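You operate a simulated robot arm through the tools that you are given. There is no shell and no other tool.

You are at the controls of a simulated two-armed robot. One attempt, no reset.

Task
Water the mint till its soil is dark and wipe up the soil crumbs.
Fine: other pots stay dry, can and cloth back. Set down upright: watering can. What is to be rubbed or washed off counts as gone when no trace of it is left.

It is judged by the outcome, as a careful person would: the job done as asked, and still so three seconds after it is handed in. It fails if anything else is knocked over, pushed out of place, dropped, spilled or broken. Flat cloth is picked up by pressing the open fingertips on it (5 to 10 N) and closing them slowly along it; thin cloth reads only 2 to 8 mm in the jaws.

Robot
Two 7-joint arms with two-finger parallel grippers on one trunk, on a base that drives. Base frame: it is fixed to the floor where the robot stands at the start and does not move with it; the origin is under the middle of the robot, x ahead of it, y to its left, z up; the surface under the hand at the start is at about z = 0.72. Units: m, rad, N and s.
The left shoulder is at the start at [0.05, 0.187, 1.035], the right one opposite. With the tool pointing down near the work surface each hand reaches from about 0.1 to 0.66 m from the robot's upright axis, wherever it stands, measured 20 degrees to its own side. Places, roughly: basil plant, mint plant [0.75, -1.5, 0.75]; folded blue cloth (9x6x4 cm) [0.5, 0.3, 0.7]; soil crumbs [0.7, -1.2, 0.8]; thyme plant [0.75, -1.75, 0.75]. Payload 3.43 kg a hand.
Tool frame (each hand has its own): the origin (TCP) lies between the finger pads and is the grasp point; the fingertips stand 0.03 m ahead of it; z points along the fingers, y is the line along which they close. Largest opening 0.094 m; finger width 0.028, thickness 0.01; the body of the gripper, 0.05 by 0.096 m, starts 0.055 m behind the TCP.
Orientation is that of the tool frame in the base frame, as [roll, pitch, yaw] about the fixed x, y, z axes, in that order (R = Rz(yaw) Ry(pitch) Rx(roll)). With the fingers straight down and closing along the base's y, the tool's x points along the base's -x, its y along +y and its z along -z.

Tools
- The arms move only by the tool send_rows. It takes "left_plan", "right_plan" or both (then of equal length, played together; a hand with none holds still); each is a list of rows, each a list of 7 numbers: the turn, a rotation vector about the tool's x, y, z in units of 45 degrees (1.0 is 45 degrees), then the shift along the tool's x, y, z in units of 200 mm (1.0 is 200 mm), then the finger opening in mm, from 0 to 94. In form: [[ax, ay, az, tx, ty, tz, claw], ...]. A call has 1 to 20 rows; each row is the pose to reach, as a shift and turn from the pose commanded when the call began, along the tool's axes at that moment. A call with a number of a shift or a turn outside -1 to 1 is refused whole. Each row takes 0.2 s and may step no farther than 0.05 m and 0.15 rad from the row before; otherwise, or with a gripper value out of range, the whole call is refused. A pose out of reach is approached as far as the arm can. The call stops where the force on the tool passes 40 N (or 10 N more than at its start, if that is more) or the arm is blocked; 0.2 s more then pass. The fingers move at their own pace (about 0.153 m/s each) and stop on an object; they squeeze with about 39 N. The grip force told is the motor's: it shows also when the fingers shut on nothing. Time passes only in rows, and 0.2 s behind the last, so rows that repeat a pose let the fingers close. The reply holds the time, the measured pose of the TCP, the force on the tool along the base axes, the opening and the grip force, in the units named above and with some noise, with the torque about the TCP (base axes, N m) and any sound that the robot's microphone picked up.
- Cameras (640 x 400 px; columns grow to the right, rows downward): "scene" is now at [0.1394, 0.0299, 1.1915]; the picture's right is [0.34, -0.94, 0.00], its down [-0.60, -0.22, -0.77] and it looks along [0.73, 0.26, -0.63] (base axes); focal length 266 px, centre (320, 200). "left" rides on the left gripper at [0.076, -0.014, -0.102] in its tool frame; the picture's right is [0.18, 0.98, 0.00], its down [-0.75, 0.14, -0.64] and it looks along [-0.63, 0.12, 0.77] (tool axes); focal length 243 px, centre (320, 200). "right" rides on the right gripper at [0.076, 0.014, -0.102] in its tool frame; the picture's right is [-0.18, 0.98, 0.00], its down [-0.75, -0.14, -0.64] and it looks along [-0.63, -0.12, 0.77] (tool axes); focal length 243 px, centre (320, 200). There is no depth. A picture from a camera that has moved, and an enlarged one, comes with that camera's place and axes in the base frame and with its lens.
- grab_frame(camera): a new picture of that camera. It takes no simulated time.
- raise_lower(by): slides the trunk up (or, below 0, down) by that many m; the arms and the scene camera ride with it, the base frame stays. It gives what a move gives, with no picture.
- roll_base(legs): drives the robot by 1 to 6 legs, each [ahead, left, turn to the left] in m, m and rad, along the robot's own axes; the way and the turn of a leg run together, so that a leg with both is an arc; at most 1.5 m and 3.142 rad a leg. The arms and the cameras ride along, it lands a little off, and it stops where it bumps. It gives what a move gives.
- turn_head(pan, tilt): turns the head with the scene camera to pan (to the left, within 1.396 rad either way) and tilt (down, from -0.506 to 1.204), counted from straight ahead of the robot. It gives what a move gives.
- inspect(camera, box): a new picture of the part [left, top, right, bottom] of that camera's present view, enlarged. It takes no simulated time.
- close_job(): hands the job in; it is judged then, once.

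Places have to be worked out from the pictures, the camera data and where the tool is seen. Open the grippers and draw the arms clear of the work before you hand the job in, unless the task says otherwise.

The tools are called after "Request:" by a JSON object that holds its "fn" and its "kwargs". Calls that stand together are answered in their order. send_rows: Moves the arms, as the interface text tells. Its arguments: {"type":"object","properties":{"left_plan":{"type":"array","items":{"type":"array","items":{"type":"number"}}},"right_plan":{"type":"array","items":{"type":"array","items":{"type":"number"}}}},"required":[]} The other tools are called the same way: raise_lower (by) slides the trunk up or down; roll_base (legs) drives the base; turn_head (pan, tilt) turns the head that bears the scene camera; grab_frame (camera) takes a picture; inspect (camera, box) takes an enlarged picture of a part of a camera's view; close_job () hands the job in.

At the start:

```text
t: 0.0
left_tcp_pos: [0.4193, 0.3322, 0.9664]
left_tcp_rot: [-3.141, 0.0, -3.141]
left_force: [0.5, -0.1, -0.6]
left_ft_torque: [0.01, -0.02, 0.0]
left_finger_gap: 0.094
left_gripper_force: 0.1
right_tcp_pos: [0.4553, -0.1011, 0.9633]
right_tcp_rot: [3.141, 0.001, 3.139]
right_force: [-0.2, 0.3, 0.4]
right_ft_torque: [-0.01, 0.0, 0.03]
right_finger_gap: 0.094
right_gripper_force: 0.0
trunk travel left (down, up): [-0.25, 0.182]
robot x, y, heading: [0.0006, -0.0037, 0.001]
head pan, tilt: [0.349, 0.688]
```

scene: 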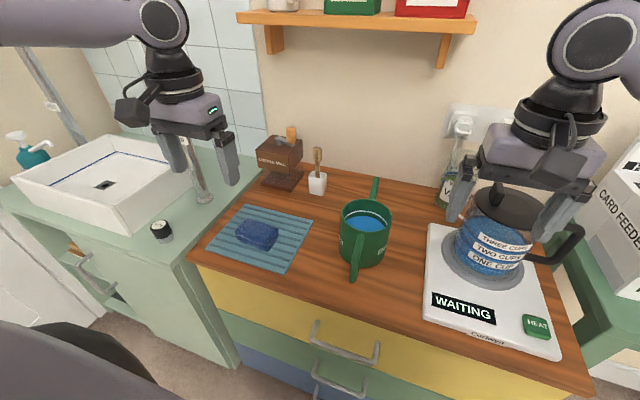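
right: 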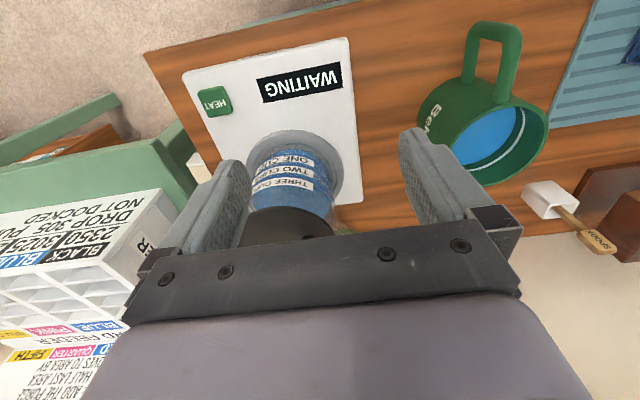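
left: 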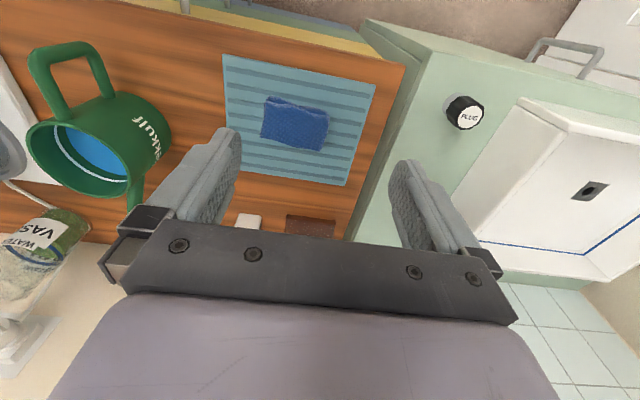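

The scene shows a green can with water on the counter in front, a folded blue cloth on a striped mat to the left, and a coffee warmer on the right. I'll look closer at the can and turn the head to find the plants.

Request:
{"fn": "inspect", "kwargs": {"camera": "scene", "box": [300, 150, 440, 300]}}

Request:
{"fn": "turn_head", "kwargs": {"pan": -1.1, "tilt": 0.45}}

```text
2.67 times, centred on (370, 225) of scene
camera zoom: at [0.1394, 0.0299, 1.1915], right [0.34, -0.94, 0.0], down [-0.6, -0.22, -0.77], along [0.73, 0.26, -0.63], focal length 708 px, centre (187, 133)
```

zoom: 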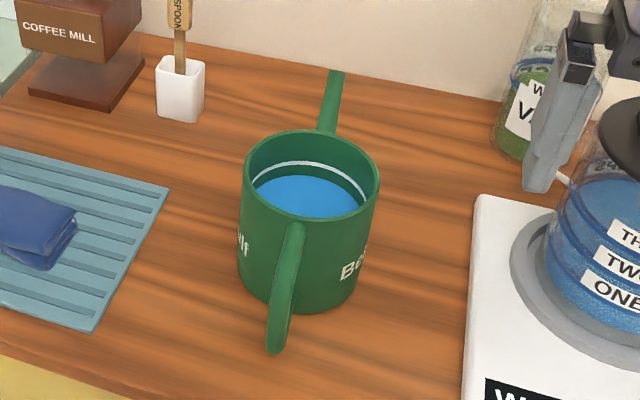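

```text
t: 1.6
left_tcp_pos: [0.4207, 0.3318, 0.9677]
left_tcp_rot: [-3.141, 0.0, 3.141]
left_force: [0.1, 0.0, 0.5]
left_ft_torque: [-0.01, -0.03, -0.02]
left_finger_gap: 0.094
left_gripper_force: 0.1
right_tcp_pos: [0.454, -0.1022, 0.9639]
right_tcp_rot: [-3.141, 0.0, 3.14]
right_force: [-0.3, 0.2, -1.0]
right_ft_torque: [0.0, 0.0, -0.02]
right_finger_gap: 0.0942
right_gripper_force: 0.0
trunk travel left (down, up): [-0.25, 0.182]
robot x, y, heading: [-0.0002, 0.0024, 0.002]
head pan, tilt: [-1.1, 0.45]
```

The can has a handle toward me, a spout on the far side, and text on its body. Now I look to the right for the plants.

Request:
{"fn": "grab_frame", "kwargs": {"camera": "scene"}}

```text
taken
camera scene: at [0.1009, -0.0812, 1.2126], right [-0.89, -0.45, 0.0], down [-0.2, 0.39, -0.9], along [0.41, -0.8, -0.44], focal length 266 px, centre (320, 200)
```

scene: 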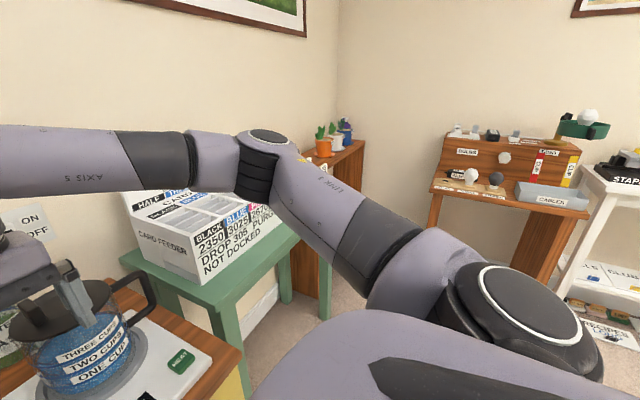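

Request:
{"fn": "inspect", "kwargs": {"camera": "scene", "box": [280, 100, 400, 200]}}

```text
4.00 times, centred on (340, 150) of scene
camera zoom: at [0.1009, -0.0812, 1.2126], right [-0.89, -0.45, 0.0], down [-0.2, 0.39, -0.9], along [0.41, -0.8, -0.44], focal length 1062 px, centre (240, 400)
```

zoom: 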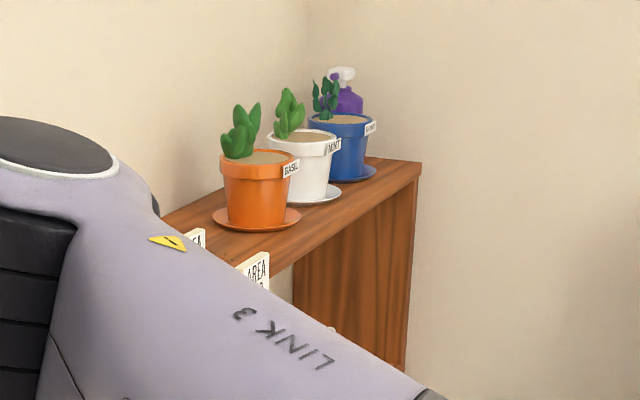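

Basil is orange, mint is white and thyme is blue, all on the brown cabinet at the right. I'll look at the area between here and the cabinet, and at the can's surroundings.

Request:
{"fn": "turn_head", "kwargs": {"pan": -0.6, "tilt": 0.7}}

Request:
{"fn": "grab_frame", "kwargs": {"camera": "scene"}}

Request:
{"fn": "turn_head", "kwargs": {"pan": -1.39, "tilt": 0.9}}

Request:
{"fn": "grab_frame", "kwargs": {"camera": "scene"}}

Request:
{"fn": "turn_head", "kwargs": {"pan": 0.1, "tilt": 0.75}}

Request:
{"fn": "grab_frame", "kwargs": {"camera": "scene"}}

```text
t: 2.5
left_tcp_pos: [0.4195, 0.3312, 0.9683]
left_tcp_rot: [-3.141, -0.002, 3.141]
left_force: [-0.3, 0.1, 0.7]
left_ft_torque: [0.03, 0.01, 0.01]
left_finger_gap: 0.094
left_gripper_force: 0.0
right_tcp_pos: [0.4535, -0.1026, 0.9631]
right_tcp_rot: [3.141, 0.0, 3.14]
right_force: [0.1, 0.3, 0.5]
right_ft_torque: [-0.01, 0.0, -0.02]
right_finger_gap: 0.0943
right_gripper_force: 0.1
trunk travel left (down, up): [-0.25, 0.182]
robot x, y, heading: [-0.0013, -0.0007, 0.001]
head pan, tilt: [-0.6, 0.7]
```

```text
taken
camera scene: at [0.1292, -0.0474, 1.1904], right [-0.57, -0.82, 0.0], down [-0.53, 0.36, -0.77], along [0.63, -0.43, -0.64], focal length 266 px, centre (320, 200)
```

scene: 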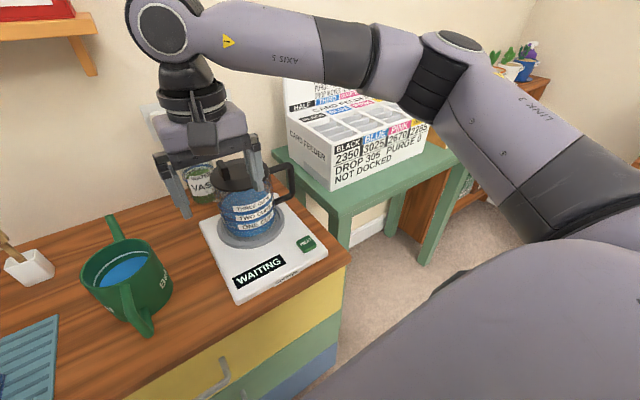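

```text
t: 3.6
left_tcp_pos: [0.4185, 0.3316, 0.9668]
left_tcp_rot: [-3.141, -0.002, 3.14]
left_force: [0.4, -0.1, 0.2]
left_ft_torque: [-0.01, 0.0, -0.04]
left_finger_gap: 0.0939
left_gripper_force: 0.1
right_tcp_pos: [0.4539, -0.1014, 0.9632]
right_tcp_rot: [3.142, 0.0, 3.14]
right_force: [0.8, -0.5, 0.1]
right_ft_torque: [0.01, -0.02, -0.01]
right_finger_gap: 0.0941
right_gripper_force: 0.0
trunk travel left (down, up): [-0.25, 0.182]
robot x, y, heading: [-0.0018, 0.0006, -0.004]
head pan, tilt: [-1.389, 0.901]
```

```text
taken
camera scene: at [0.0728, -0.0736, 1.1743], right [-0.98, -0.18, 0.0], down [-0.14, 0.77, -0.62], along [0.11, -0.61, -0.78], focal length 266 px, centre (320, 200)
```

scene: 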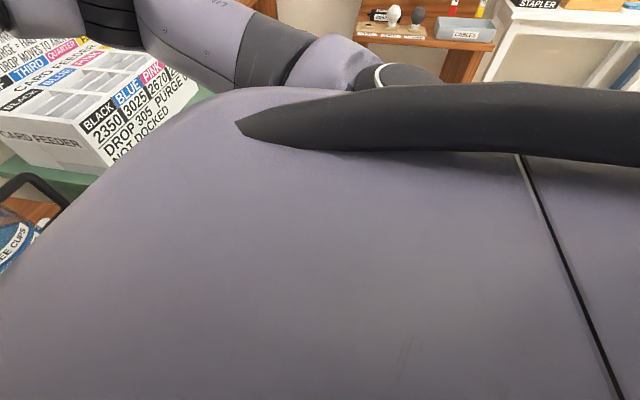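

```text
t: 5.2
left_tcp_pos: [0.4192, 0.332, 0.9658]
left_tcp_rot: [3.141, 0.003, 3.141]
left_force: [-0.3, 0.4, -0.3]
left_ft_torque: [0.01, 0.0, -0.01]
left_finger_gap: 0.0938
left_gripper_force: 0.0
right_tcp_pos: [0.4553, -0.102, 0.9636]
right_tcp_rot: [-3.14, 0.0, 3.141]
right_force: [0.2, -0.2, 0.0]
right_ft_torque: [0.01, 0.0, -0.01]
right_finger_gap: 0.094
right_gripper_force: 0.0
trunk travel left (down, up): [-0.25, 0.182]
robot x, y, heading: [-0.003, -0.0017, -0.004]
head pan, tilt: [0.099, 0.75]
```

```text
taken
camera scene: at [0.1416, 0.0089, 1.1862], right [0.1, -1.0, 0.0], down [-0.68, -0.07, -0.73], along [0.73, 0.07, -0.68], focal length 266 px, centre (320, 200)
```

scene: 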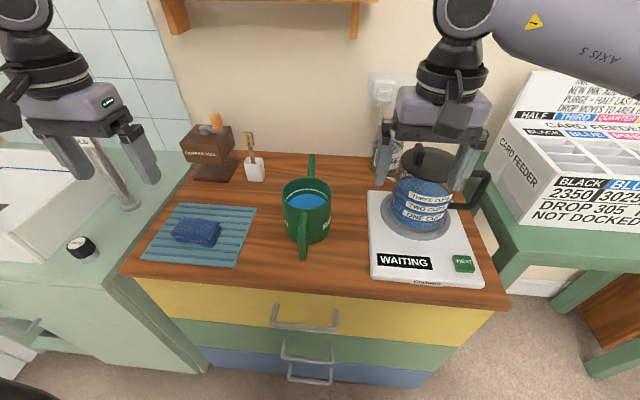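

Now a zoom on the can from this heading, to work out its handle and spout geometry.

Request:
{"fn": "inspect", "kwargs": {"camera": "scene", "box": [250, 140, 362, 280]}}

Request:
{"fn": "inspect", "kwargs": {"camera": "left", "box": [0, 20, 200, 220]}}

Request:
{"fn": "inspect", "kwargs": {"camera": "right", "box": [390, 0, 590, 200]}}

```text
2.86 times, centred on (306, 210) of scene
camera zoom: at [0.1416, 0.0089, 1.1862], right [0.1, -1.0, 0.0], down [-0.68, -0.07, -0.73], along [0.73, 0.07, -0.68], focal length 758 px, centre (360, 171)
```

zoom: 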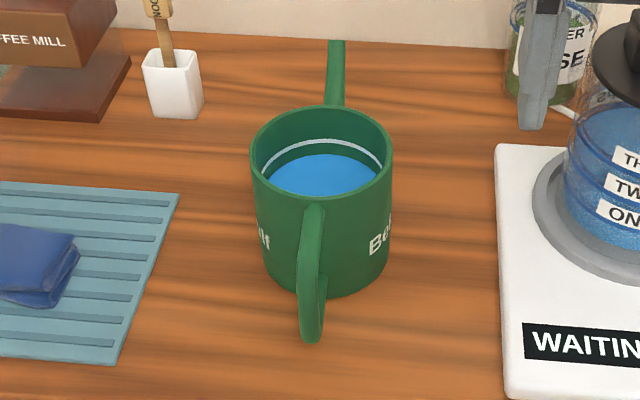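

```text
2.00 times, centred on (100, 120) of left
camera zoom: at [0.3424, 0.3172, 1.07], right [-0.18, 0.98, 0.0], down [0.75, 0.14, 0.64], along [0.63, 0.12, -0.77], focal length 485 px, centre (760, 360)
```

zoom: 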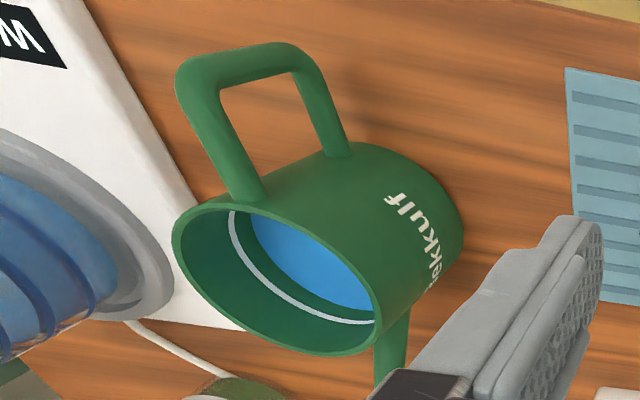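

```text
2.00 times, centred on (490, 100) of right
camera zoom: at [0.3772, -0.0874, 1.0668], right [0.19, 0.98, 0.0], down [0.75, -0.14, 0.64], along [0.63, -0.12, -0.77], focal length 485 px, centre (-20, 400)
```

zoom: 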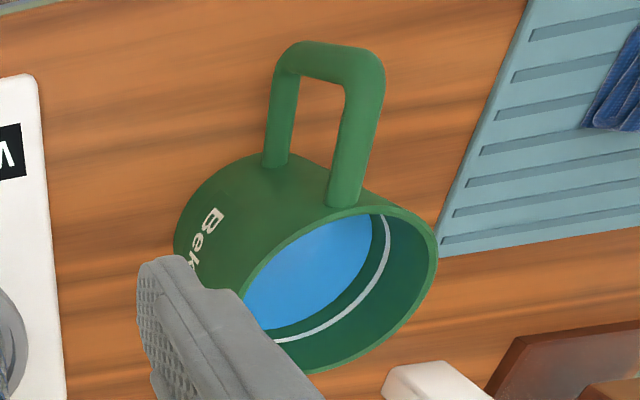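

The can's axis is near (0.537, 0.075), with its rim at z≈0.834. The handle bar is at x≈0.44, spanning z≈0.74–0.81, and the spout tip is near (0.66, 0.077, 0.843). I'll back up and shift left a little, so the right hand can come at the handle from behind, pointing forward and down.

Request:
{"fn": "roll_base", "kwargs": {"legs": [[-0.2, 0.0, 0.0], [0.0, 0.12, 0.0]]}}

```text
t: 8.1
left_tcp_pos: [0.2229, 0.45, 0.9666]
left_tcp_rot: [-3.141, 0.001, 3.141]
left_force: [-0.6, -0.2, 0.7]
left_ft_torque: [0.02, 0.0, -0.02]
left_finger_gap: 0.0938
left_gripper_force: 0.1
right_tcp_pos: [0.2563, 0.0172, 0.9629]
right_tcp_rot: [-3.141, 0.0, 3.138]
right_force: [0.0, 0.3, -0.8]
right_ft_torque: [-0.01, 0.01, 0.01]
right_finger_gap: 0.0939
right_gripper_force: 0.1
trunk travel left (down, up): [-0.25, 0.182]
robot x, y, heading: [-0.1976, 0.1151, -0.004]
head pan, tilt: [0.099, 0.75]
```

The base is at (-0.198, 0.115). I'll tilt the right hand 45° forward and line it up with the handle's y.

Request:
{"fn": "send_rows", "kwargs": {"right_plan": [[0, -0.167, 0, -0.05, 0.05, 0, 94], [0, -0.333, 0, -0.1, 0.1, 0, 94], [0, -0.5, 0, -0.15, 0.15, 0, 94], [0, -0.667, 0, -0.2, 0.2, 0, 94], [0, -0.833, 0, -0.25, 0.25, 0, 94], [0, -1.0, 0, -0.3, 0.29, 0, 94]]}}

Request:
{"fn": "grab_frame", "kwargs": {"camera": "scene"}}

Request:
{"fn": "grab_frame", "kwargs": {"camera": "right"}}

```text
t: 9.5
left_tcp_pos: [0.2223, 0.4496, 0.9668]
left_tcp_rot: [3.141, 0.0, 3.138]
left_force: [0.5, 0.8, 1.3]
left_ft_torque: [0.01, 0.02, -0.01]
left_finger_gap: 0.0939
left_gripper_force: 0.1
right_tcp_pos: [0.3177, 0.0747, 0.9638]
right_tcp_rot: [3.139, 0.789, 3.135]
right_force: [0.3, -0.8, 0.0]
right_ft_torque: [-0.01, -0.01, 0.03]
right_finger_gap: 0.0937
right_gripper_force: 0.1
trunk travel left (down, up): [-0.25, 0.182]
robot x, y, heading: [-0.1988, 0.1182, -0.008]
head pan, tilt: [0.099, 0.75]
```

```text
taken
camera scene: at [-0.0554, 0.1272, 1.1862], right [0.1, -1.0, 0.0], down [-0.68, -0.07, -0.73], along [0.73, 0.07, -0.68], focal length 266 px, centre (320, 200)
```

scene: 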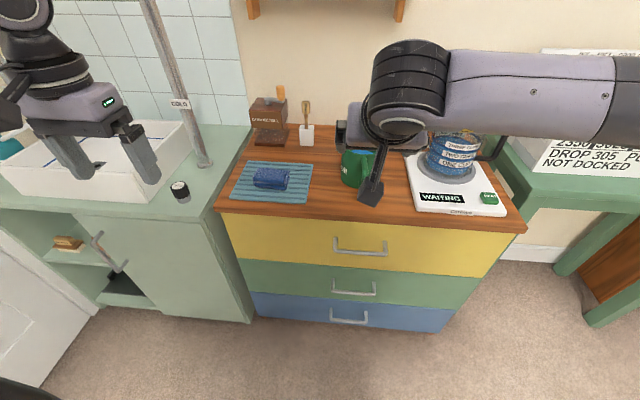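

```text
taken
camera right: at [0.19, 0.089, 0.9828], right [0.13, 0.98, 0.13], down [0.08, -0.14, 0.99], along [0.99, -0.12, -0.09], focal length 243 px, centre (320, 200)
```

right: 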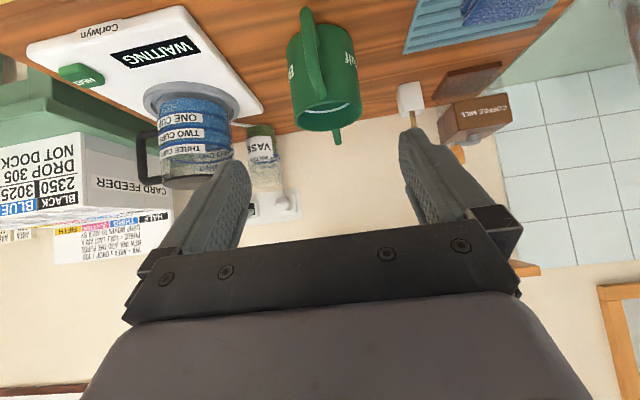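

The tilt works and the wrist camera sees the can head-on. I'll zoom in on it to pin down the handle and spout.

Request:
{"fn": "inspect", "kwargs": {"camera": "right", "box": [250, 0, 400, 150]}}

```text
2.67 times, centred on (325, 75) of right
camera zoom: at [0.19, 0.089, 0.9828], right [0.13, 0.98, 0.13], down [0.08, -0.14, 0.99], along [0.99, -0.12, -0.09], focal length 647 px, centre (307, 533)
```

zoom: 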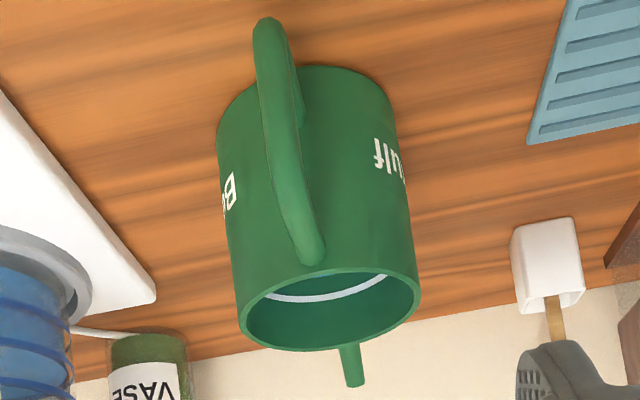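

Handle bar centre is about (0.438, 0.071), usable from z≈0.745 to 0.81. I'll tilt 10° more, to 35° below horizontal, and come to a pre-grasp pose behind the bar.

Request:
{"fn": "send_rows", "kwargs": {"right_plan": [[0, -0.05, 0, 0.06, 0, 0.12, 80], [0, -0.1, 0, 0.12, -0.01, 0.24, 70], [0, -0.15, 0, 0.18, -0.015, 0.36, 64], [0, -0.2, 0, 0.24, -0.02, 0.46, 60], [0, -0.222, 0, 0.293, -0.02, 0.569, 60]]}}

Request:
{"fn": "grab_frame", "kwargs": {"camera": "right"}}

Request:
{"fn": "inspect", "kwargs": {"camera": "scene", "box": [280, 100, 460, 240]}}

```text
t: 10.7
left_tcp_pos: [0.2236, 0.4491, 0.9668]
left_tcp_rot: [3.141, -0.001, 3.138]
left_force: [0.0, 0.1, 0.0]
left_ft_torque: [-0.02, -0.01, -0.03]
left_finger_gap: 0.094
left_gripper_force: 0.0
right_tcp_pos: [0.3556, 0.0696, 0.8415]
right_tcp_rot: [3.14, 0.961, 3.137]
right_force: [-0.1, 0.2, -0.4]
right_ft_torque: [0.02, 0.01, 0.0]
right_finger_gap: 0.0598
right_gripper_force: 0.0
trunk travel left (down, up): [-0.25, 0.182]
robot x, y, heading: [-0.1984, 0.1214, -0.002]
head pan, tilt: [0.099, 0.75]
```

```text
taken
camera right: at [0.227, 0.0844, 0.8375], right [0.11, 0.98, 0.15], down [-0.1, -0.14, 0.99], along [0.99, -0.12, 0.08], focal length 243 px, centre (320, 200)
```

right: 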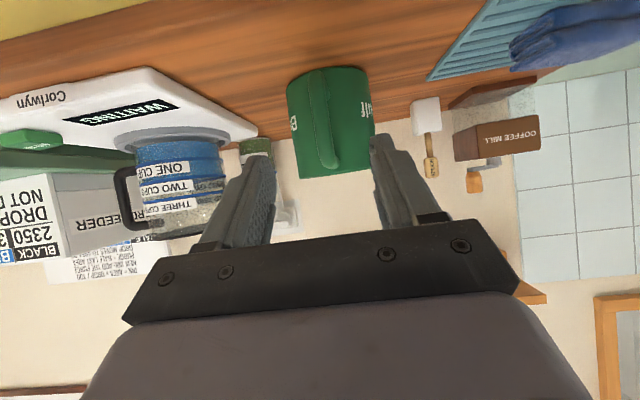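

```text
2.86 times, centred on (370, 170) of scene
camera zoom: at [-0.0553, 0.1271, 1.1862], right [0.1, -1.0, 0.0], down [-0.68, -0.07, -0.73], along [0.73, 0.07, -0.68], focal length 758 px, centre (177, 286)
```

zoom: 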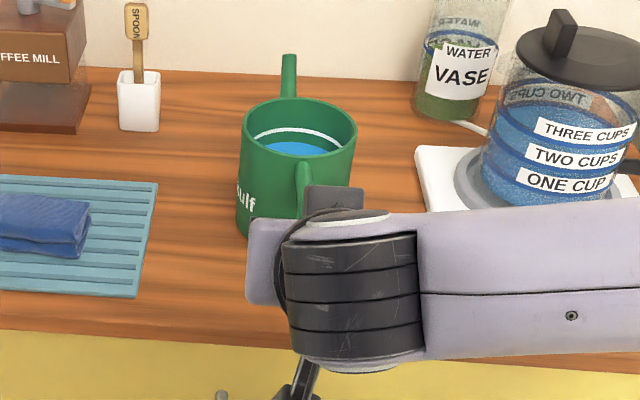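

Request:
{"fn": "inspect", "kwargs": {"camera": "right", "box": [240, 40, 420, 220]}}

```text
2.22 times, centred on (330, 130) of right
camera zoom: at [0.227, 0.0844, 0.8375], right [0.11, 0.98, 0.15], down [-0.1, -0.14, 0.99], along [0.99, -0.12, 0.08], focal length 539 px, centre (298, 356)
```

zoom: 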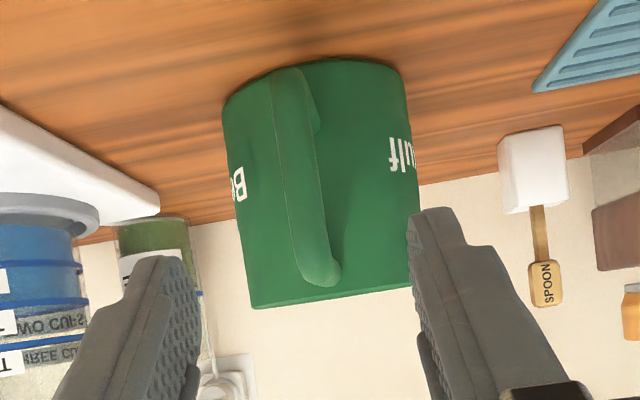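

The bar still reads y≈0.071, z 0.75–0.82 at x≈0.437, lined up between the fingers. I advance about 0.099 m along the fingers to straddle the bar.

Request:
{"fn": "send_rows", "kwargs": {"right_plan": [[0, 0, 0, -0.003, 0.004, 0.12, 60], [0, 0, 0, -0.007, 0.008, 0.24, 60], [0, 0, 0, -0.01, 0.01, 0.36, 60], [0, 0, 0, -0.013, 0.01, 0.45, 60], [0, 0, 0, -0.013, 0.01, 0.494, 60]]}}

Request:
{"fn": "grab_frame", "kwargs": {"camera": "right"}}

Request:
{"fn": "inspect", "kwargs": {"camera": "scene", "box": [280, 100, 460, 240]}}

```text
t: 11.9
left_tcp_pos: [0.2237, 0.4491, 0.967]
left_tcp_rot: [3.141, 0.0, 3.14]
left_force: [0.4, 0.0, 0.6]
left_ft_torque: [-0.01, 0.01, 0.03]
left_finger_gap: 0.0939
left_gripper_force: 0.0
right_tcp_pos: [0.4386, 0.0713, 0.7871]
right_tcp_rot: [3.14, 0.96, 3.137]
right_force: [0.3, 0.0, 0.2]
right_ft_torque: [-0.01, 0.0, 0.03]
right_finger_gap: 0.0599
right_gripper_force: 0.0
trunk travel left (down, up): [-0.25, 0.182]
robot x, y, heading: [-0.1978, 0.1193, -0.004]
head pan, tilt: [0.099, 0.75]
```

```text
taken
camera right: at [0.3103, 0.0858, 0.784], right [0.11, 0.98, 0.15], down [-0.09, -0.14, 0.99], along [0.99, -0.12, 0.08], focal length 243 px, centre (320, 200)
```

right: 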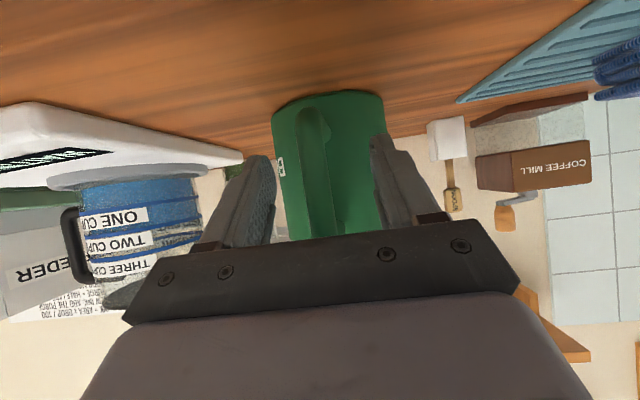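

```text
2.86 times, centred on (370, 170) of scene
camera zoom: at [-0.0554, 0.1272, 1.1862], right [0.1, -1.0, 0.0], down [-0.68, -0.07, -0.73], along [0.73, 0.07, -0.68], focal length 758 px, centre (177, 286)
```

zoom: 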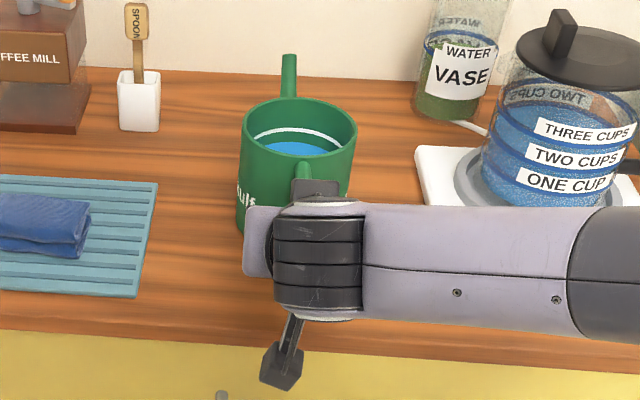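

The fingers straddle the bar with no contact, so I close them on it gradually.

Request:
{"fn": "send_rows", "kwargs": {"right_plan": [[0, 0, 0, 0, 0, 0, 45], [0, 0, 0, 0, 0, 0, 30], [0, 0, 0, 0, 0, 0, 22], [0, 0, 0, 0, 0, 0, 16], [0, 0, 0, 0, 0, 0, 10], [0, 0, 0, 0, 0, 0, 4], [0, 0, 0, 0, 0, 0, 0], [0, 0, 0, 0, 0, 0, 0], [0, 0, 0, 0, 0, 0, 0]]}}

Request:
{"fn": "inspect", "kwargs": {"camera": "scene", "box": [280, 100, 460, 240]}}

Request:
{"fn": "inspect", "kwargs": {"camera": "right", "box": [220, 80, 420, 260]}}

```text
t: 13.9
left_tcp_pos: [0.2229, 0.4505, 0.9669]
left_tcp_rot: [-3.139, 0.0, 3.139]
left_force: [-0.7, -0.5, 0.4]
left_ft_torque: [0.0, 0.0, -0.03]
left_finger_gap: 0.0943
left_gripper_force: 0.0
right_tcp_pos: [0.439, 0.0724, 0.7873]
right_tcp_rot: [3.139, 0.96, 3.136]
right_force: [-0.2, 1.8, 0.0]
right_ft_torque: [-0.04, -0.01, 0.2]
right_finger_gap: 0.0181
right_gripper_force: 38.9
trunk travel left (down, up): [-0.25, 0.182]
robot x, y, heading: [-0.1977, 0.12, -0.004]
head pan, tilt: [0.099, 0.75]
```

```text
2.86 times, centred on (370, 170) of scene
camera zoom: at [-0.0554, 0.1273, 1.1862], right [0.1, -1.0, 0.0], down [-0.68, -0.07, -0.73], along [0.73, 0.07, -0.68], focal length 758 px, centre (177, 286)
```

zoom: 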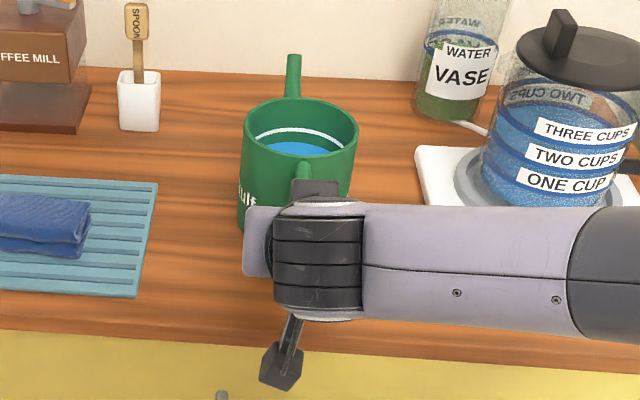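

```text
2.22 times, centred on (320, 170) of right
camera zoom: at [0.3099, 0.0861, 0.7842], right [0.11, 0.98, 0.15], down [-0.09, -0.14, 0.99], along [0.99, -0.12, 0.08], focal length 539 px, centre (320, 267)
```

zoom: 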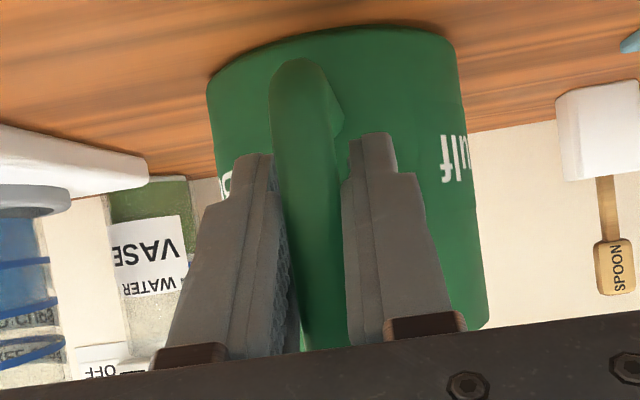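

The grip is on an 18 mm bar at 39 N. I lift 3 cm slowly and watch for tilt or slip.

Request:
{"fn": "send_rows", "kwargs": {"right_plan": [[0, 0, 0, -0.02, 0, -0.014, 0], [0, 0, 0, -0.041, 0, -0.029, 0], [0, 0, 0, -0.082, 0, -0.057, 0], [0, 0, 0, -0.123, 0, -0.086, 0], [0, 0, 0, -0.123, 0, -0.086, 0], [0, 0, 0, -0.123, 0, -0.086, 0]]}}

Request:
{"fn": "inspect", "kwargs": {"camera": "scene", "box": [280, 100, 460, 240]}}

Request:
{"fn": "inspect", "kwargs": {"camera": "right", "box": [220, 80, 420, 260]}}

```text
t: 15.3
left_tcp_pos: [0.2234, 0.4501, 0.9679]
left_tcp_rot: [3.141, 0.001, 3.141]
left_force: [-0.7, -0.2, 0.2]
left_ft_torque: [-0.01, -0.02, 0.03]
left_finger_gap: 0.094
left_gripper_force: 0.2
right_tcp_pos: [0.4387, 0.073, 0.8162]
right_tcp_rot: [3.139, 0.958, 3.137]
right_force: [-0.4, -0.2, -5.6]
right_ft_torque: [-0.04, 0.58, 0.0]
right_finger_gap: 0.0181
right_gripper_force: 39.1
trunk travel left (down, up): [-0.25, 0.182]
robot x, y, heading: [-0.1967, 0.1165, -0.002]
head pan, tilt: [0.099, 0.75]
```

```text
2.86 times, centred on (370, 170) of scene
camera zoom: at [-0.0548, 0.1271, 1.1861], right [0.1, -1.0, 0.0], down [-0.68, -0.07, -0.73], along [0.73, 0.07, -0.68], focal length 758 px, centre (177, 286)
```

zoom: 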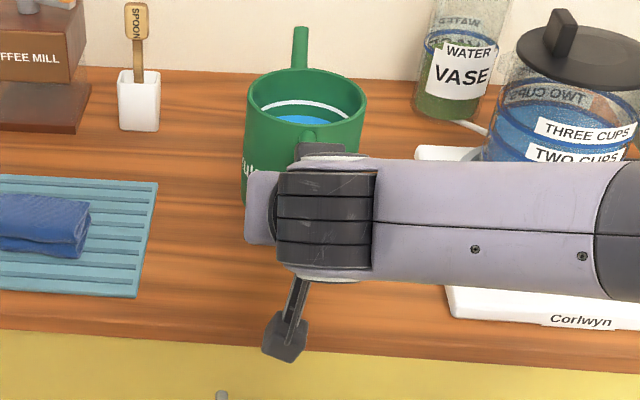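

```text
2.22 times, centred on (320, 170) of right
camera zoom: at [0.3103, 0.0863, 0.8137], right [0.11, 0.98, 0.15], down [-0.09, -0.14, 0.99], along [0.99, -0.12, 0.08], focal length 539 px, centre (320, 267)
```

zoom: 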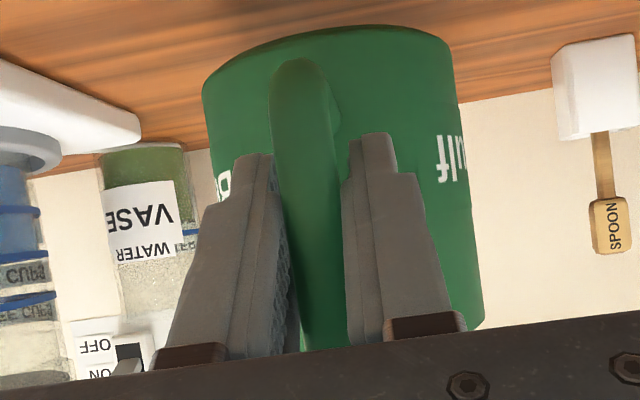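

The can lifted cleanly and level, at about 5.6 N. I'll raise it further, then look to both sides and behind to check the clearance for backing up.

Request:
{"fn": "send_rows", "kwargs": {"right_plan": [[0, 0, 0, -0.082, 0, -0.057, 0], [0, 0, 0, -0.164, 0, -0.115, 0], [0, 0, 0, -0.246, 0, -0.172, 0], [0, 0, 0, -0.328, 0, -0.229, 0], [0, 0, 0, -0.41, 0, -0.287, 0], [0, 0, 0, -0.41, 0, -0.287, 0]]}}

Request:
{"fn": "turn_head", "kwargs": {"pan": 1.39, "tilt": 0.6}}

Request:
{"fn": "grab_frame", "kwargs": {"camera": "scene"}}

Request:
{"fn": "turn_head", "kwargs": {"pan": -1.39, "tilt": 0.45}}

Request:
{"fn": "grab_frame", "kwargs": {"camera": "scene"}}

Request:
{"fn": "turn_head", "kwargs": {"pan": -0.6, "tilt": 0.6}}

Request:
{"fn": "grab_frame", "kwargs": {"camera": "scene"}}

```text
t: 16.7
left_tcp_pos: [0.2232, 0.4498, 0.9667]
left_tcp_rot: [-3.141, -0.001, 3.14]
left_force: [1.2, 1.0, -0.3]
left_ft_torque: [0.01, -0.03, -0.01]
left_finger_gap: 0.0939
left_gripper_force: 0.0
right_tcp_pos: [0.4382, 0.0697, 0.9168]
right_tcp_rot: [3.141, 0.958, 3.136]
right_force: [-0.1, -0.7, -5.0]
right_ft_torque: [0.03, 0.55, -0.02]
right_finger_gap: 0.0177
right_gripper_force: 39.3
trunk travel left (down, up): [-0.25, 0.182]
robot x, y, heading: [-0.2002, 0.1178, -0.001]
head pan, tilt: [0.099, 0.75]
```

```text
t: 18.2
left_tcp_pos: [0.2236, 0.4504, 0.9682]
left_tcp_rot: [3.141, 0.0, 3.14]
left_force: [-1.5, -0.8, -0.3]
left_ft_torque: [0.01, -0.01, 0.02]
left_finger_gap: 0.0939
left_gripper_force: 0.1
right_tcp_pos: [0.4395, 0.0708, 0.9168]
right_tcp_rot: [3.14, 0.961, 3.139]
right_force: [-0.7, 0.0, -5.2]
right_ft_torque: [-0.04, 0.54, 0.04]
right_finger_gap: 0.0179
right_gripper_force: 38.9
trunk travel left (down, up): [-0.25, 0.182]
robot x, y, heading: [-0.1933, 0.1184, -0.001]
head pan, tilt: [1.389, 0.6]
```

```text
taken
camera scene: at [-0.121, 0.206, 1.199], right [0.98, -0.18, 0.0], down [-0.1, -0.56, -0.82], along [0.15, 0.81, -0.57], focal length 266 px, centre (320, 200)
```

scene: 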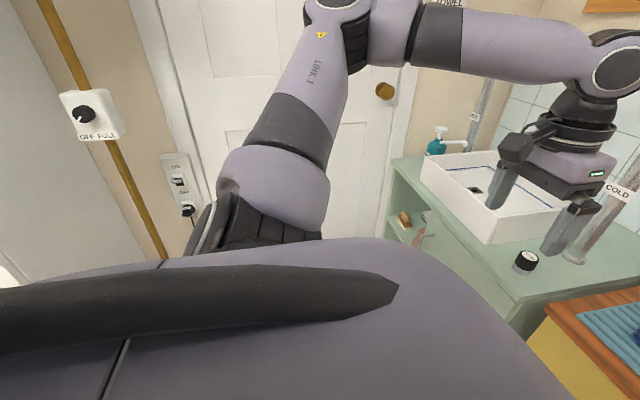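

```text
t: 20.6
left_tcp_pos: [0.2238, 0.4489, 0.9663]
left_tcp_rot: [3.142, 0.001, 3.14]
left_force: [-0.3, -0.3, 0.9]
left_ft_torque: [0.01, 0.0, 0.01]
left_finger_gap: 0.0941
left_gripper_force: 0.1
right_tcp_pos: [0.4386, 0.0709, 0.9161]
right_tcp_rot: [3.139, 0.96, 3.137]
right_force: [-0.2, -0.6, -4.8]
right_ft_torque: [0.04, 0.58, 0.0]
right_finger_gap: 0.0181
right_gripper_force: 38.4
trunk travel left (down, up): [-0.25, 0.182]
robot x, y, heading: [-0.2004, 0.1173, -0.002]
head pan, tilt: [-1.389, 0.45]
```

```text
taken
camera scene: at [-0.1209, 0.0287, 1.2125], right [-0.98, -0.18, 0.0], down [-0.08, 0.43, -0.9], along [0.16, -0.89, -0.44], focal length 266 px, centre (320, 200)
```

scene: 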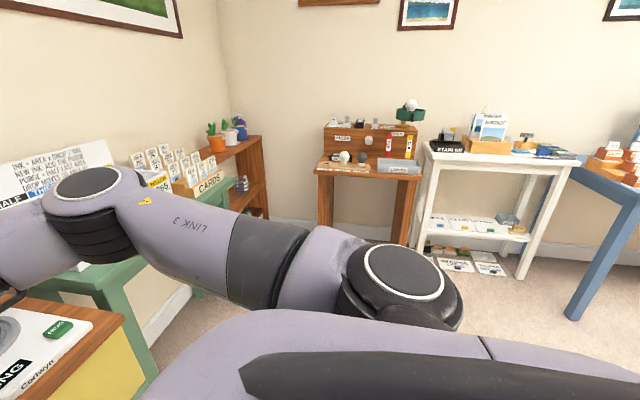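

```text
t: 21.7
left_tcp_pos: [0.2242, 0.4495, 0.9664]
left_tcp_rot: [3.141, 0.0, 3.14]
left_force: [-0.2, -0.5, 0.0]
left_ft_torque: [0.03, 0.0, 0.0]
left_finger_gap: 0.0942
left_gripper_force: 0.0
right_tcp_pos: [0.4394, 0.0716, 0.9162]
right_tcp_rot: [3.141, 0.962, 3.135]
right_force: [0.5, -0.2, -5.7]
right_ft_torque: [0.0, 0.56, 0.02]
right_finger_gap: 0.0178
right_gripper_force: 39.2
trunk travel left (down, up): [-0.25, 0.182]
robot x, y, heading: [-0.1981, 0.1146, 0.003]
head pan, tilt: [-0.6, 0.6]
```

```text
taken
camera scene: at [-0.0646, 0.0689, 1.199], right [-0.57, -0.82, 0.0], down [-0.47, 0.32, -0.82], along [0.68, -0.47, -0.57], focal length 266 px, centre (320, 200)
```

scene: 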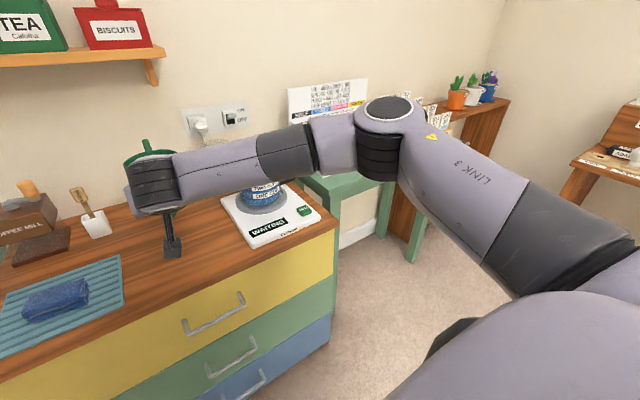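

The way right is clear if I back off first: the desk legs on the far wall are at y≈-1.84 and the cabinet front is at x≈0.65–0.7. I back up with the can level, then check.

Request:
{"fn": "roll_base", "kwargs": {"legs": [[-0.33, 0.0, 0.0], [0.0, -1.0, 0.0]]}}

Request:
{"fn": "turn_head", "kwargs": {"pan": -0.7, "tilt": 0.5}}

Request:
{"fn": "grab_frame", "kwargs": {"camera": "scene"}}

Request:
{"fn": "grab_frame", "kwargs": {"camera": "right"}}

```text
t: 32.6
left_tcp_pos: [-0.1103, -0.5432, 0.9655]
left_tcp_rot: [3.141, 0.0, 3.14]
left_force: [0.8, 0.4, 0.7]
left_ft_torque: [0.0, 0.01, 0.0]
left_finger_gap: 0.094
left_gripper_force: 0.0
right_tcp_pos: [0.1062, -0.9217, 0.9162]
right_tcp_rot: [3.141, 0.959, 3.138]
right_force: [-0.5, 1.0, -5.7]
right_ft_torque: [-0.03, 0.54, 0.02]
right_finger_gap: 0.018
right_gripper_force: 39.3
trunk travel left (down, up): [-0.25, 0.182]
robot x, y, heading: [-0.5303, -0.8747, -0.003]
head pan, tilt: [-0.6, 0.6]
```

```text
t: 33.2
left_tcp_pos: [-0.1104, -0.5439, 0.9669]
left_tcp_rot: [-3.14, 0.0, -3.14]
left_force: [-0.1, -0.5, 0.3]
left_ft_torque: [0.01, -0.01, 0.01]
left_finger_gap: 0.0938
left_gripper_force: 0.1
right_tcp_pos: [0.1061, -0.9224, 0.9158]
right_tcp_rot: [-3.142, 0.959, 3.138]
right_force: [-0.9, 0.7, -5.6]
right_ft_torque: [0.01, 0.55, -0.02]
right_finger_gap: 0.0179
right_gripper_force: 39.3
trunk travel left (down, up): [-0.25, 0.182]
robot x, y, heading: [-0.5291, -0.8725, 0.003]
head pan, tilt: [-0.7, 0.499]
```

```text
taken
camera scene: at [-0.4005, -0.933, 1.208], right [-0.64, -0.76, 0.0], down [-0.37, 0.31, -0.88], along [0.67, -0.57, -0.48], focal length 266 px, centre (320, 200)
```

scene: 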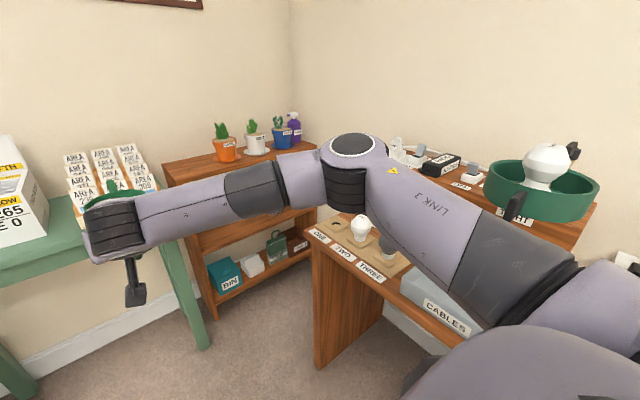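

```text
taken
camera right: at [-0.0223, -0.9074, 0.9131], right [0.11, 0.98, 0.15], down [-0.09, -0.14, 0.99], along [0.99, -0.12, 0.08], focal length 243 px, centre (320, 200)
```

right: 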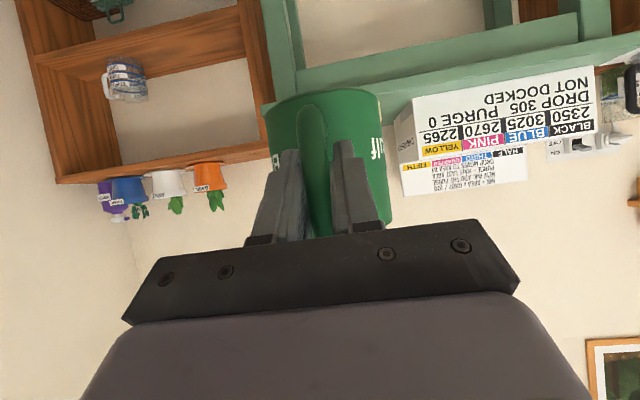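

This view is very informative. The cabinet front is at x≈0.69 with its top at z≈0.765, and the pots sit around x≈0.82 at y≈-1.37, -1.53 and -1.69. The desk on the right begins at about y≈-1.36 for x<0.15. I'll zoom in on the cabinet top.

Request:
{"fn": "inspect", "kwargs": {"camera": "scene", "box": [150, 100, 330, 220]}}

Request:
{"fn": "inspect", "kwargs": {"camera": "right", "box": [60, 130, 260, 260]}}

```text
3.33 times, centred on (240, 160) of scene
camera zoom: at [-0.4005, -0.933, 1.208], right [-0.64, -0.76, 0.0], down [-0.37, 0.31, -0.88], along [0.67, -0.57, -0.48], focal length 885 px, centre (587, 333)
```

zoom: 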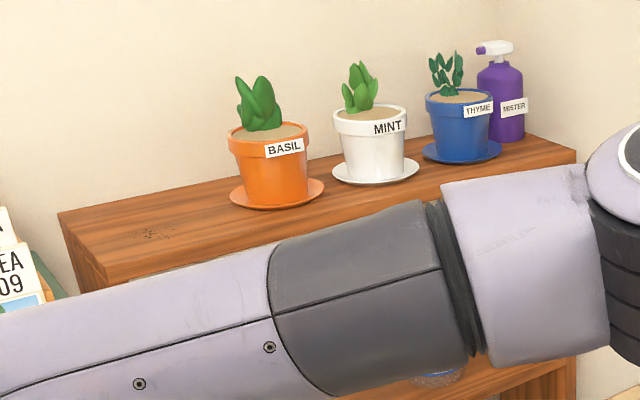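

```text
3.08 times, centred on (160, 195) of right
camera zoom: at [-0.0223, -0.9074, 0.9131], right [0.11, 0.98, 0.15], down [-0.09, -0.14, 0.99], along [0.99, -0.12, 0.08], focal length 746 px, centre (812, 215)
```

zoom: 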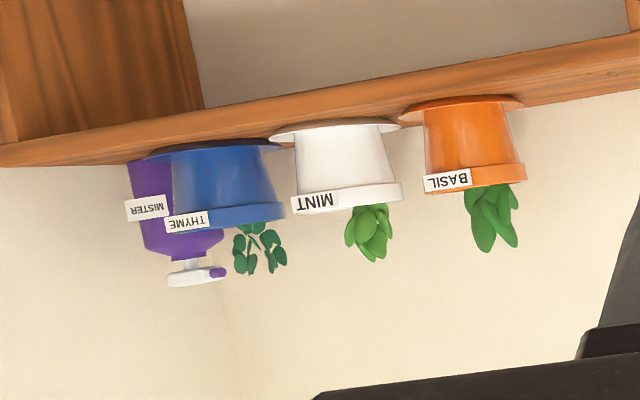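

The crumbs are visible on the left part of the cabinet top, left of the basil. Triangulating from both viewpoints puts the cabinet top at z≈0.80, its front at x≈0.6, and the mint near (0.69, -1.47). I raise the trunk so the can and elbow clear everything.

Request:
{"fn": "raise_lower", "kwargs": {"by": 0.15}}

Request:
{"fn": "grab_frame", "kwargs": {"camera": "scene"}}

```text
t: 35.0
left_tcp_pos: [-0.1093, -0.5432, 1.1169]
left_tcp_rot: [3.141, 0.002, -3.141]
left_force: [0.0, -0.5, 0.1]
left_ft_torque: [0.02, -0.02, 0.01]
left_finger_gap: 0.094
left_gripper_force: 0.0
right_tcp_pos: [0.1063, -0.9217, 1.0654]
right_tcp_rot: [-3.141, 0.959, 3.137]
right_force: [0.0, -0.5, -5.9]
right_ft_torque: [0.03, 0.55, -0.03]
right_finger_gap: 0.0177
right_gripper_force: 39.0
trunk travel left (down, up): [-0.4, 0.032]
robot x, y, heading: [-0.5266, -0.878, -0.001]
head pan, tilt: [-0.7, 0.499]
```

```text
taken
camera scene: at [-0.4003, -0.933, 1.358], right [-0.64, -0.76, 0.0], down [-0.37, 0.31, -0.88], along [0.67, -0.57, -0.48], focal length 266 px, centre (320, 200)
```

scene: 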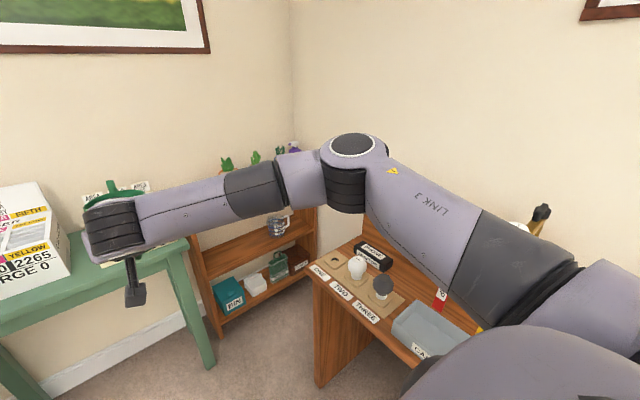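

Elbow and forearm clear everything at this height. I draw the can back 0.17 m and a little to the right, level, before driving in.

Request:
{"fn": "send_rows", "kwargs": {"right_plan": [[0, 0, 0, 0.06, -0.05, -0.085, 0], [0, 0, 0, 0.119, -0.1, -0.17, 0], [0, 0, 0, 0.179, -0.15, -0.255, 0], [0, 0, 0, 0.238, -0.2, -0.34, 0], [0, 0, 0, 0.298, -0.25, -0.425, 0], [0, 0, 0, 0.357, -0.3, -0.51, 0], [0, 0, 0, 0.417, -0.35, -0.595, 0], [0, 0, 0, 0.476, -0.4, -0.68, 0], [0, 0, 0, 0.476, -0.4, -0.68, 0]]}}

Request:
{"fn": "grab_frame", "kwargs": {"camera": "scene"}}

```text
t: 37.0
left_tcp_pos: [-0.1092, -0.543, 1.1166]
left_tcp_rot: [3.14, 0.001, 3.142]
left_force: [-0.4, 1.1, -0.6]
left_ft_torque: [0.0, 0.01, -0.02]
left_finger_gap: 0.0942
left_gripper_force: 0.0
right_tcp_pos: [-0.0611, -1.0012, 1.0688]
right_tcp_rot: [3.14, 0.959, 3.138]
right_force: [0.3, 0.4, -5.5]
right_ft_torque: [-0.02, 0.53, 0.0]
right_finger_gap: 0.0178
right_gripper_force: 38.9
trunk travel left (down, up): [-0.4, 0.032]
robot x, y, heading: [-0.5308, -0.8762, 0.0]
head pan, tilt: [-0.7, 0.499]
```

```text
taken
camera scene: at [-0.4004, -0.9329, 1.358], right [-0.64, -0.76, 0.0], down [-0.37, 0.31, -0.88], along [0.67, -0.57, -0.48], focal length 266 px, centre (320, 200)
```

scene: 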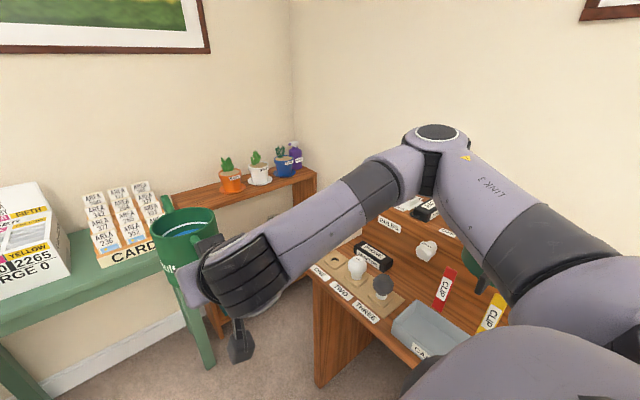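

The can is retracted. I zoom on the pots from this height to refine the triangulation.

Request:
{"fn": "inspect", "kwargs": {"camera": "scene", "box": [150, 120, 330, 240]}}

```text
3.33 times, centred on (240, 180) of scene
camera zoom: at [-0.4004, -0.9329, 1.358], right [-0.64, -0.76, 0.0], down [-0.37, 0.31, -0.88], along [0.67, -0.57, -0.48], focal length 885 px, centre (587, 267)
```

zoom: 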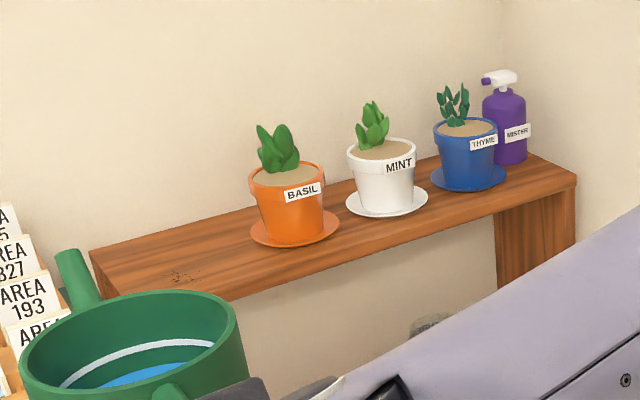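

Mint is at about (0.76, -1.50) with its rim at z≈0.87. Its leaves are at the back-left, so open soil faces front-right. I drive in on an arc, ending near (0.09, -0.98) heading -30°, with the can carried above the plants.

Request:
{"fn": "roll_base", "kwargs": {"legs": [[0.3, -0.02, 0.0], [0.33, 0.0, -0.52]]}}

Request:
{"fn": "turn_head", "kwargs": {"pan": -0.15, "tilt": 0.6}}

Request:
{"fn": "grab_frame", "kwargs": {"camera": "scene"}}

Request:
{"fn": "grab_frame", "kwargs": {"camera": "right"}}

Request:
{"fn": "grab_frame", "kwargs": {"camera": "left"}}

```text
t: 40.8
left_tcp_pos: [0.6169, -0.8987, 1.1164]
left_tcp_rot: [-3.141, 0.0, 2.627]
left_force: [1.3, -0.3, 0.5]
left_ft_torque: [0.02, -0.04, -0.02]
left_finger_gap: 0.0938
left_gripper_force: 0.1
right_tcp_pos: [0.4368, -1.32, 1.0684]
right_tcp_rot: [3.141, 0.959, 2.623]
right_force: [-0.2, 0.1, -6.0]
right_ft_torque: [0.29, 0.52, 0.0]
right_finger_gap: 0.0178
right_gripper_force: 39.2
trunk travel left (down, up): [-0.4, 0.032]
robot x, y, heading: [0.0897, -0.9804, -0.517]
head pan, tilt: [-0.7, 0.499]
```

```text
t: 41.8
left_tcp_pos: [0.6168, -0.8988, 1.1174]
left_tcp_rot: [-3.141, 0.001, 2.625]
left_force: [1.0, 0.2, -0.1]
left_ft_torque: [-0.01, 0.02, 0.04]
left_finger_gap: 0.0941
left_gripper_force: 0.1
right_tcp_pos: [0.436, -1.3212, 1.0683]
right_tcp_rot: [3.14, 0.958, 2.622]
right_force: [-0.2, 0.3, -5.6]
right_ft_torque: [0.29, 0.49, 0.03]
right_finger_gap: 0.0178
right_gripper_force: 39.2
trunk travel left (down, up): [-0.4, 0.032]
robot x, y, heading: [0.0873, -0.9835, -0.52]
head pan, tilt: [-0.15, 0.6]
```

```text
taken
camera scene: at [0.2099, -1.063, 1.349], right [-0.62, -0.79, 0.0], down [-0.44, 0.35, -0.82], along [0.65, -0.51, -0.57], focal length 266 px, centre (320, 200)
```

scene: 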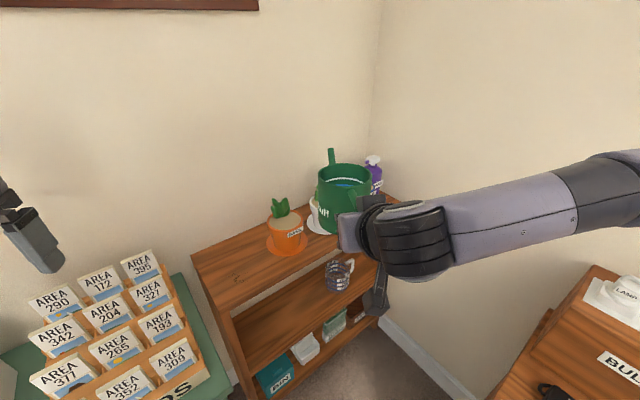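

```text
taken
camera right: at [0.3304, -1.2451, 1.0653], right [0.58, 0.8, 0.15], down [-0.15, -0.08, 0.99], along [0.8, -0.59, 0.08], focal length 243 px, centre (320, 200)
```

right: 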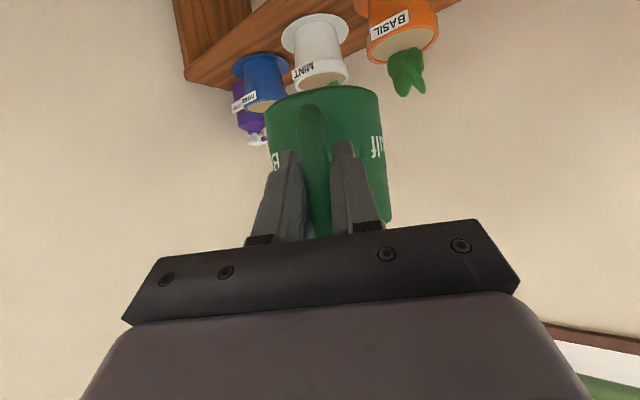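

```text
taken
camera left: at [0.5434, -0.8734, 1.2199], right [0.32, 0.95, 0.0], down [0.73, -0.25, 0.64], along [0.61, -0.21, -0.77], focal length 243 px, centre (320, 200)
```

left: 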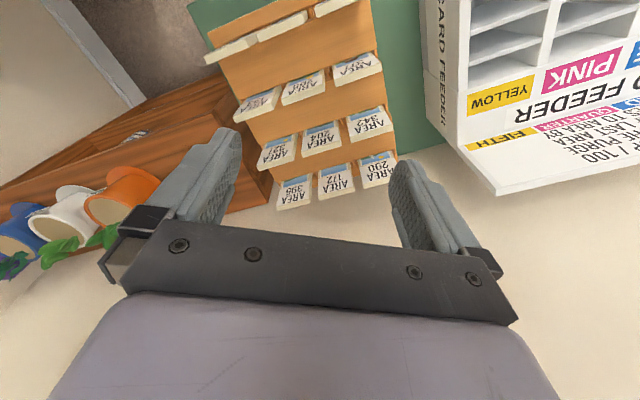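

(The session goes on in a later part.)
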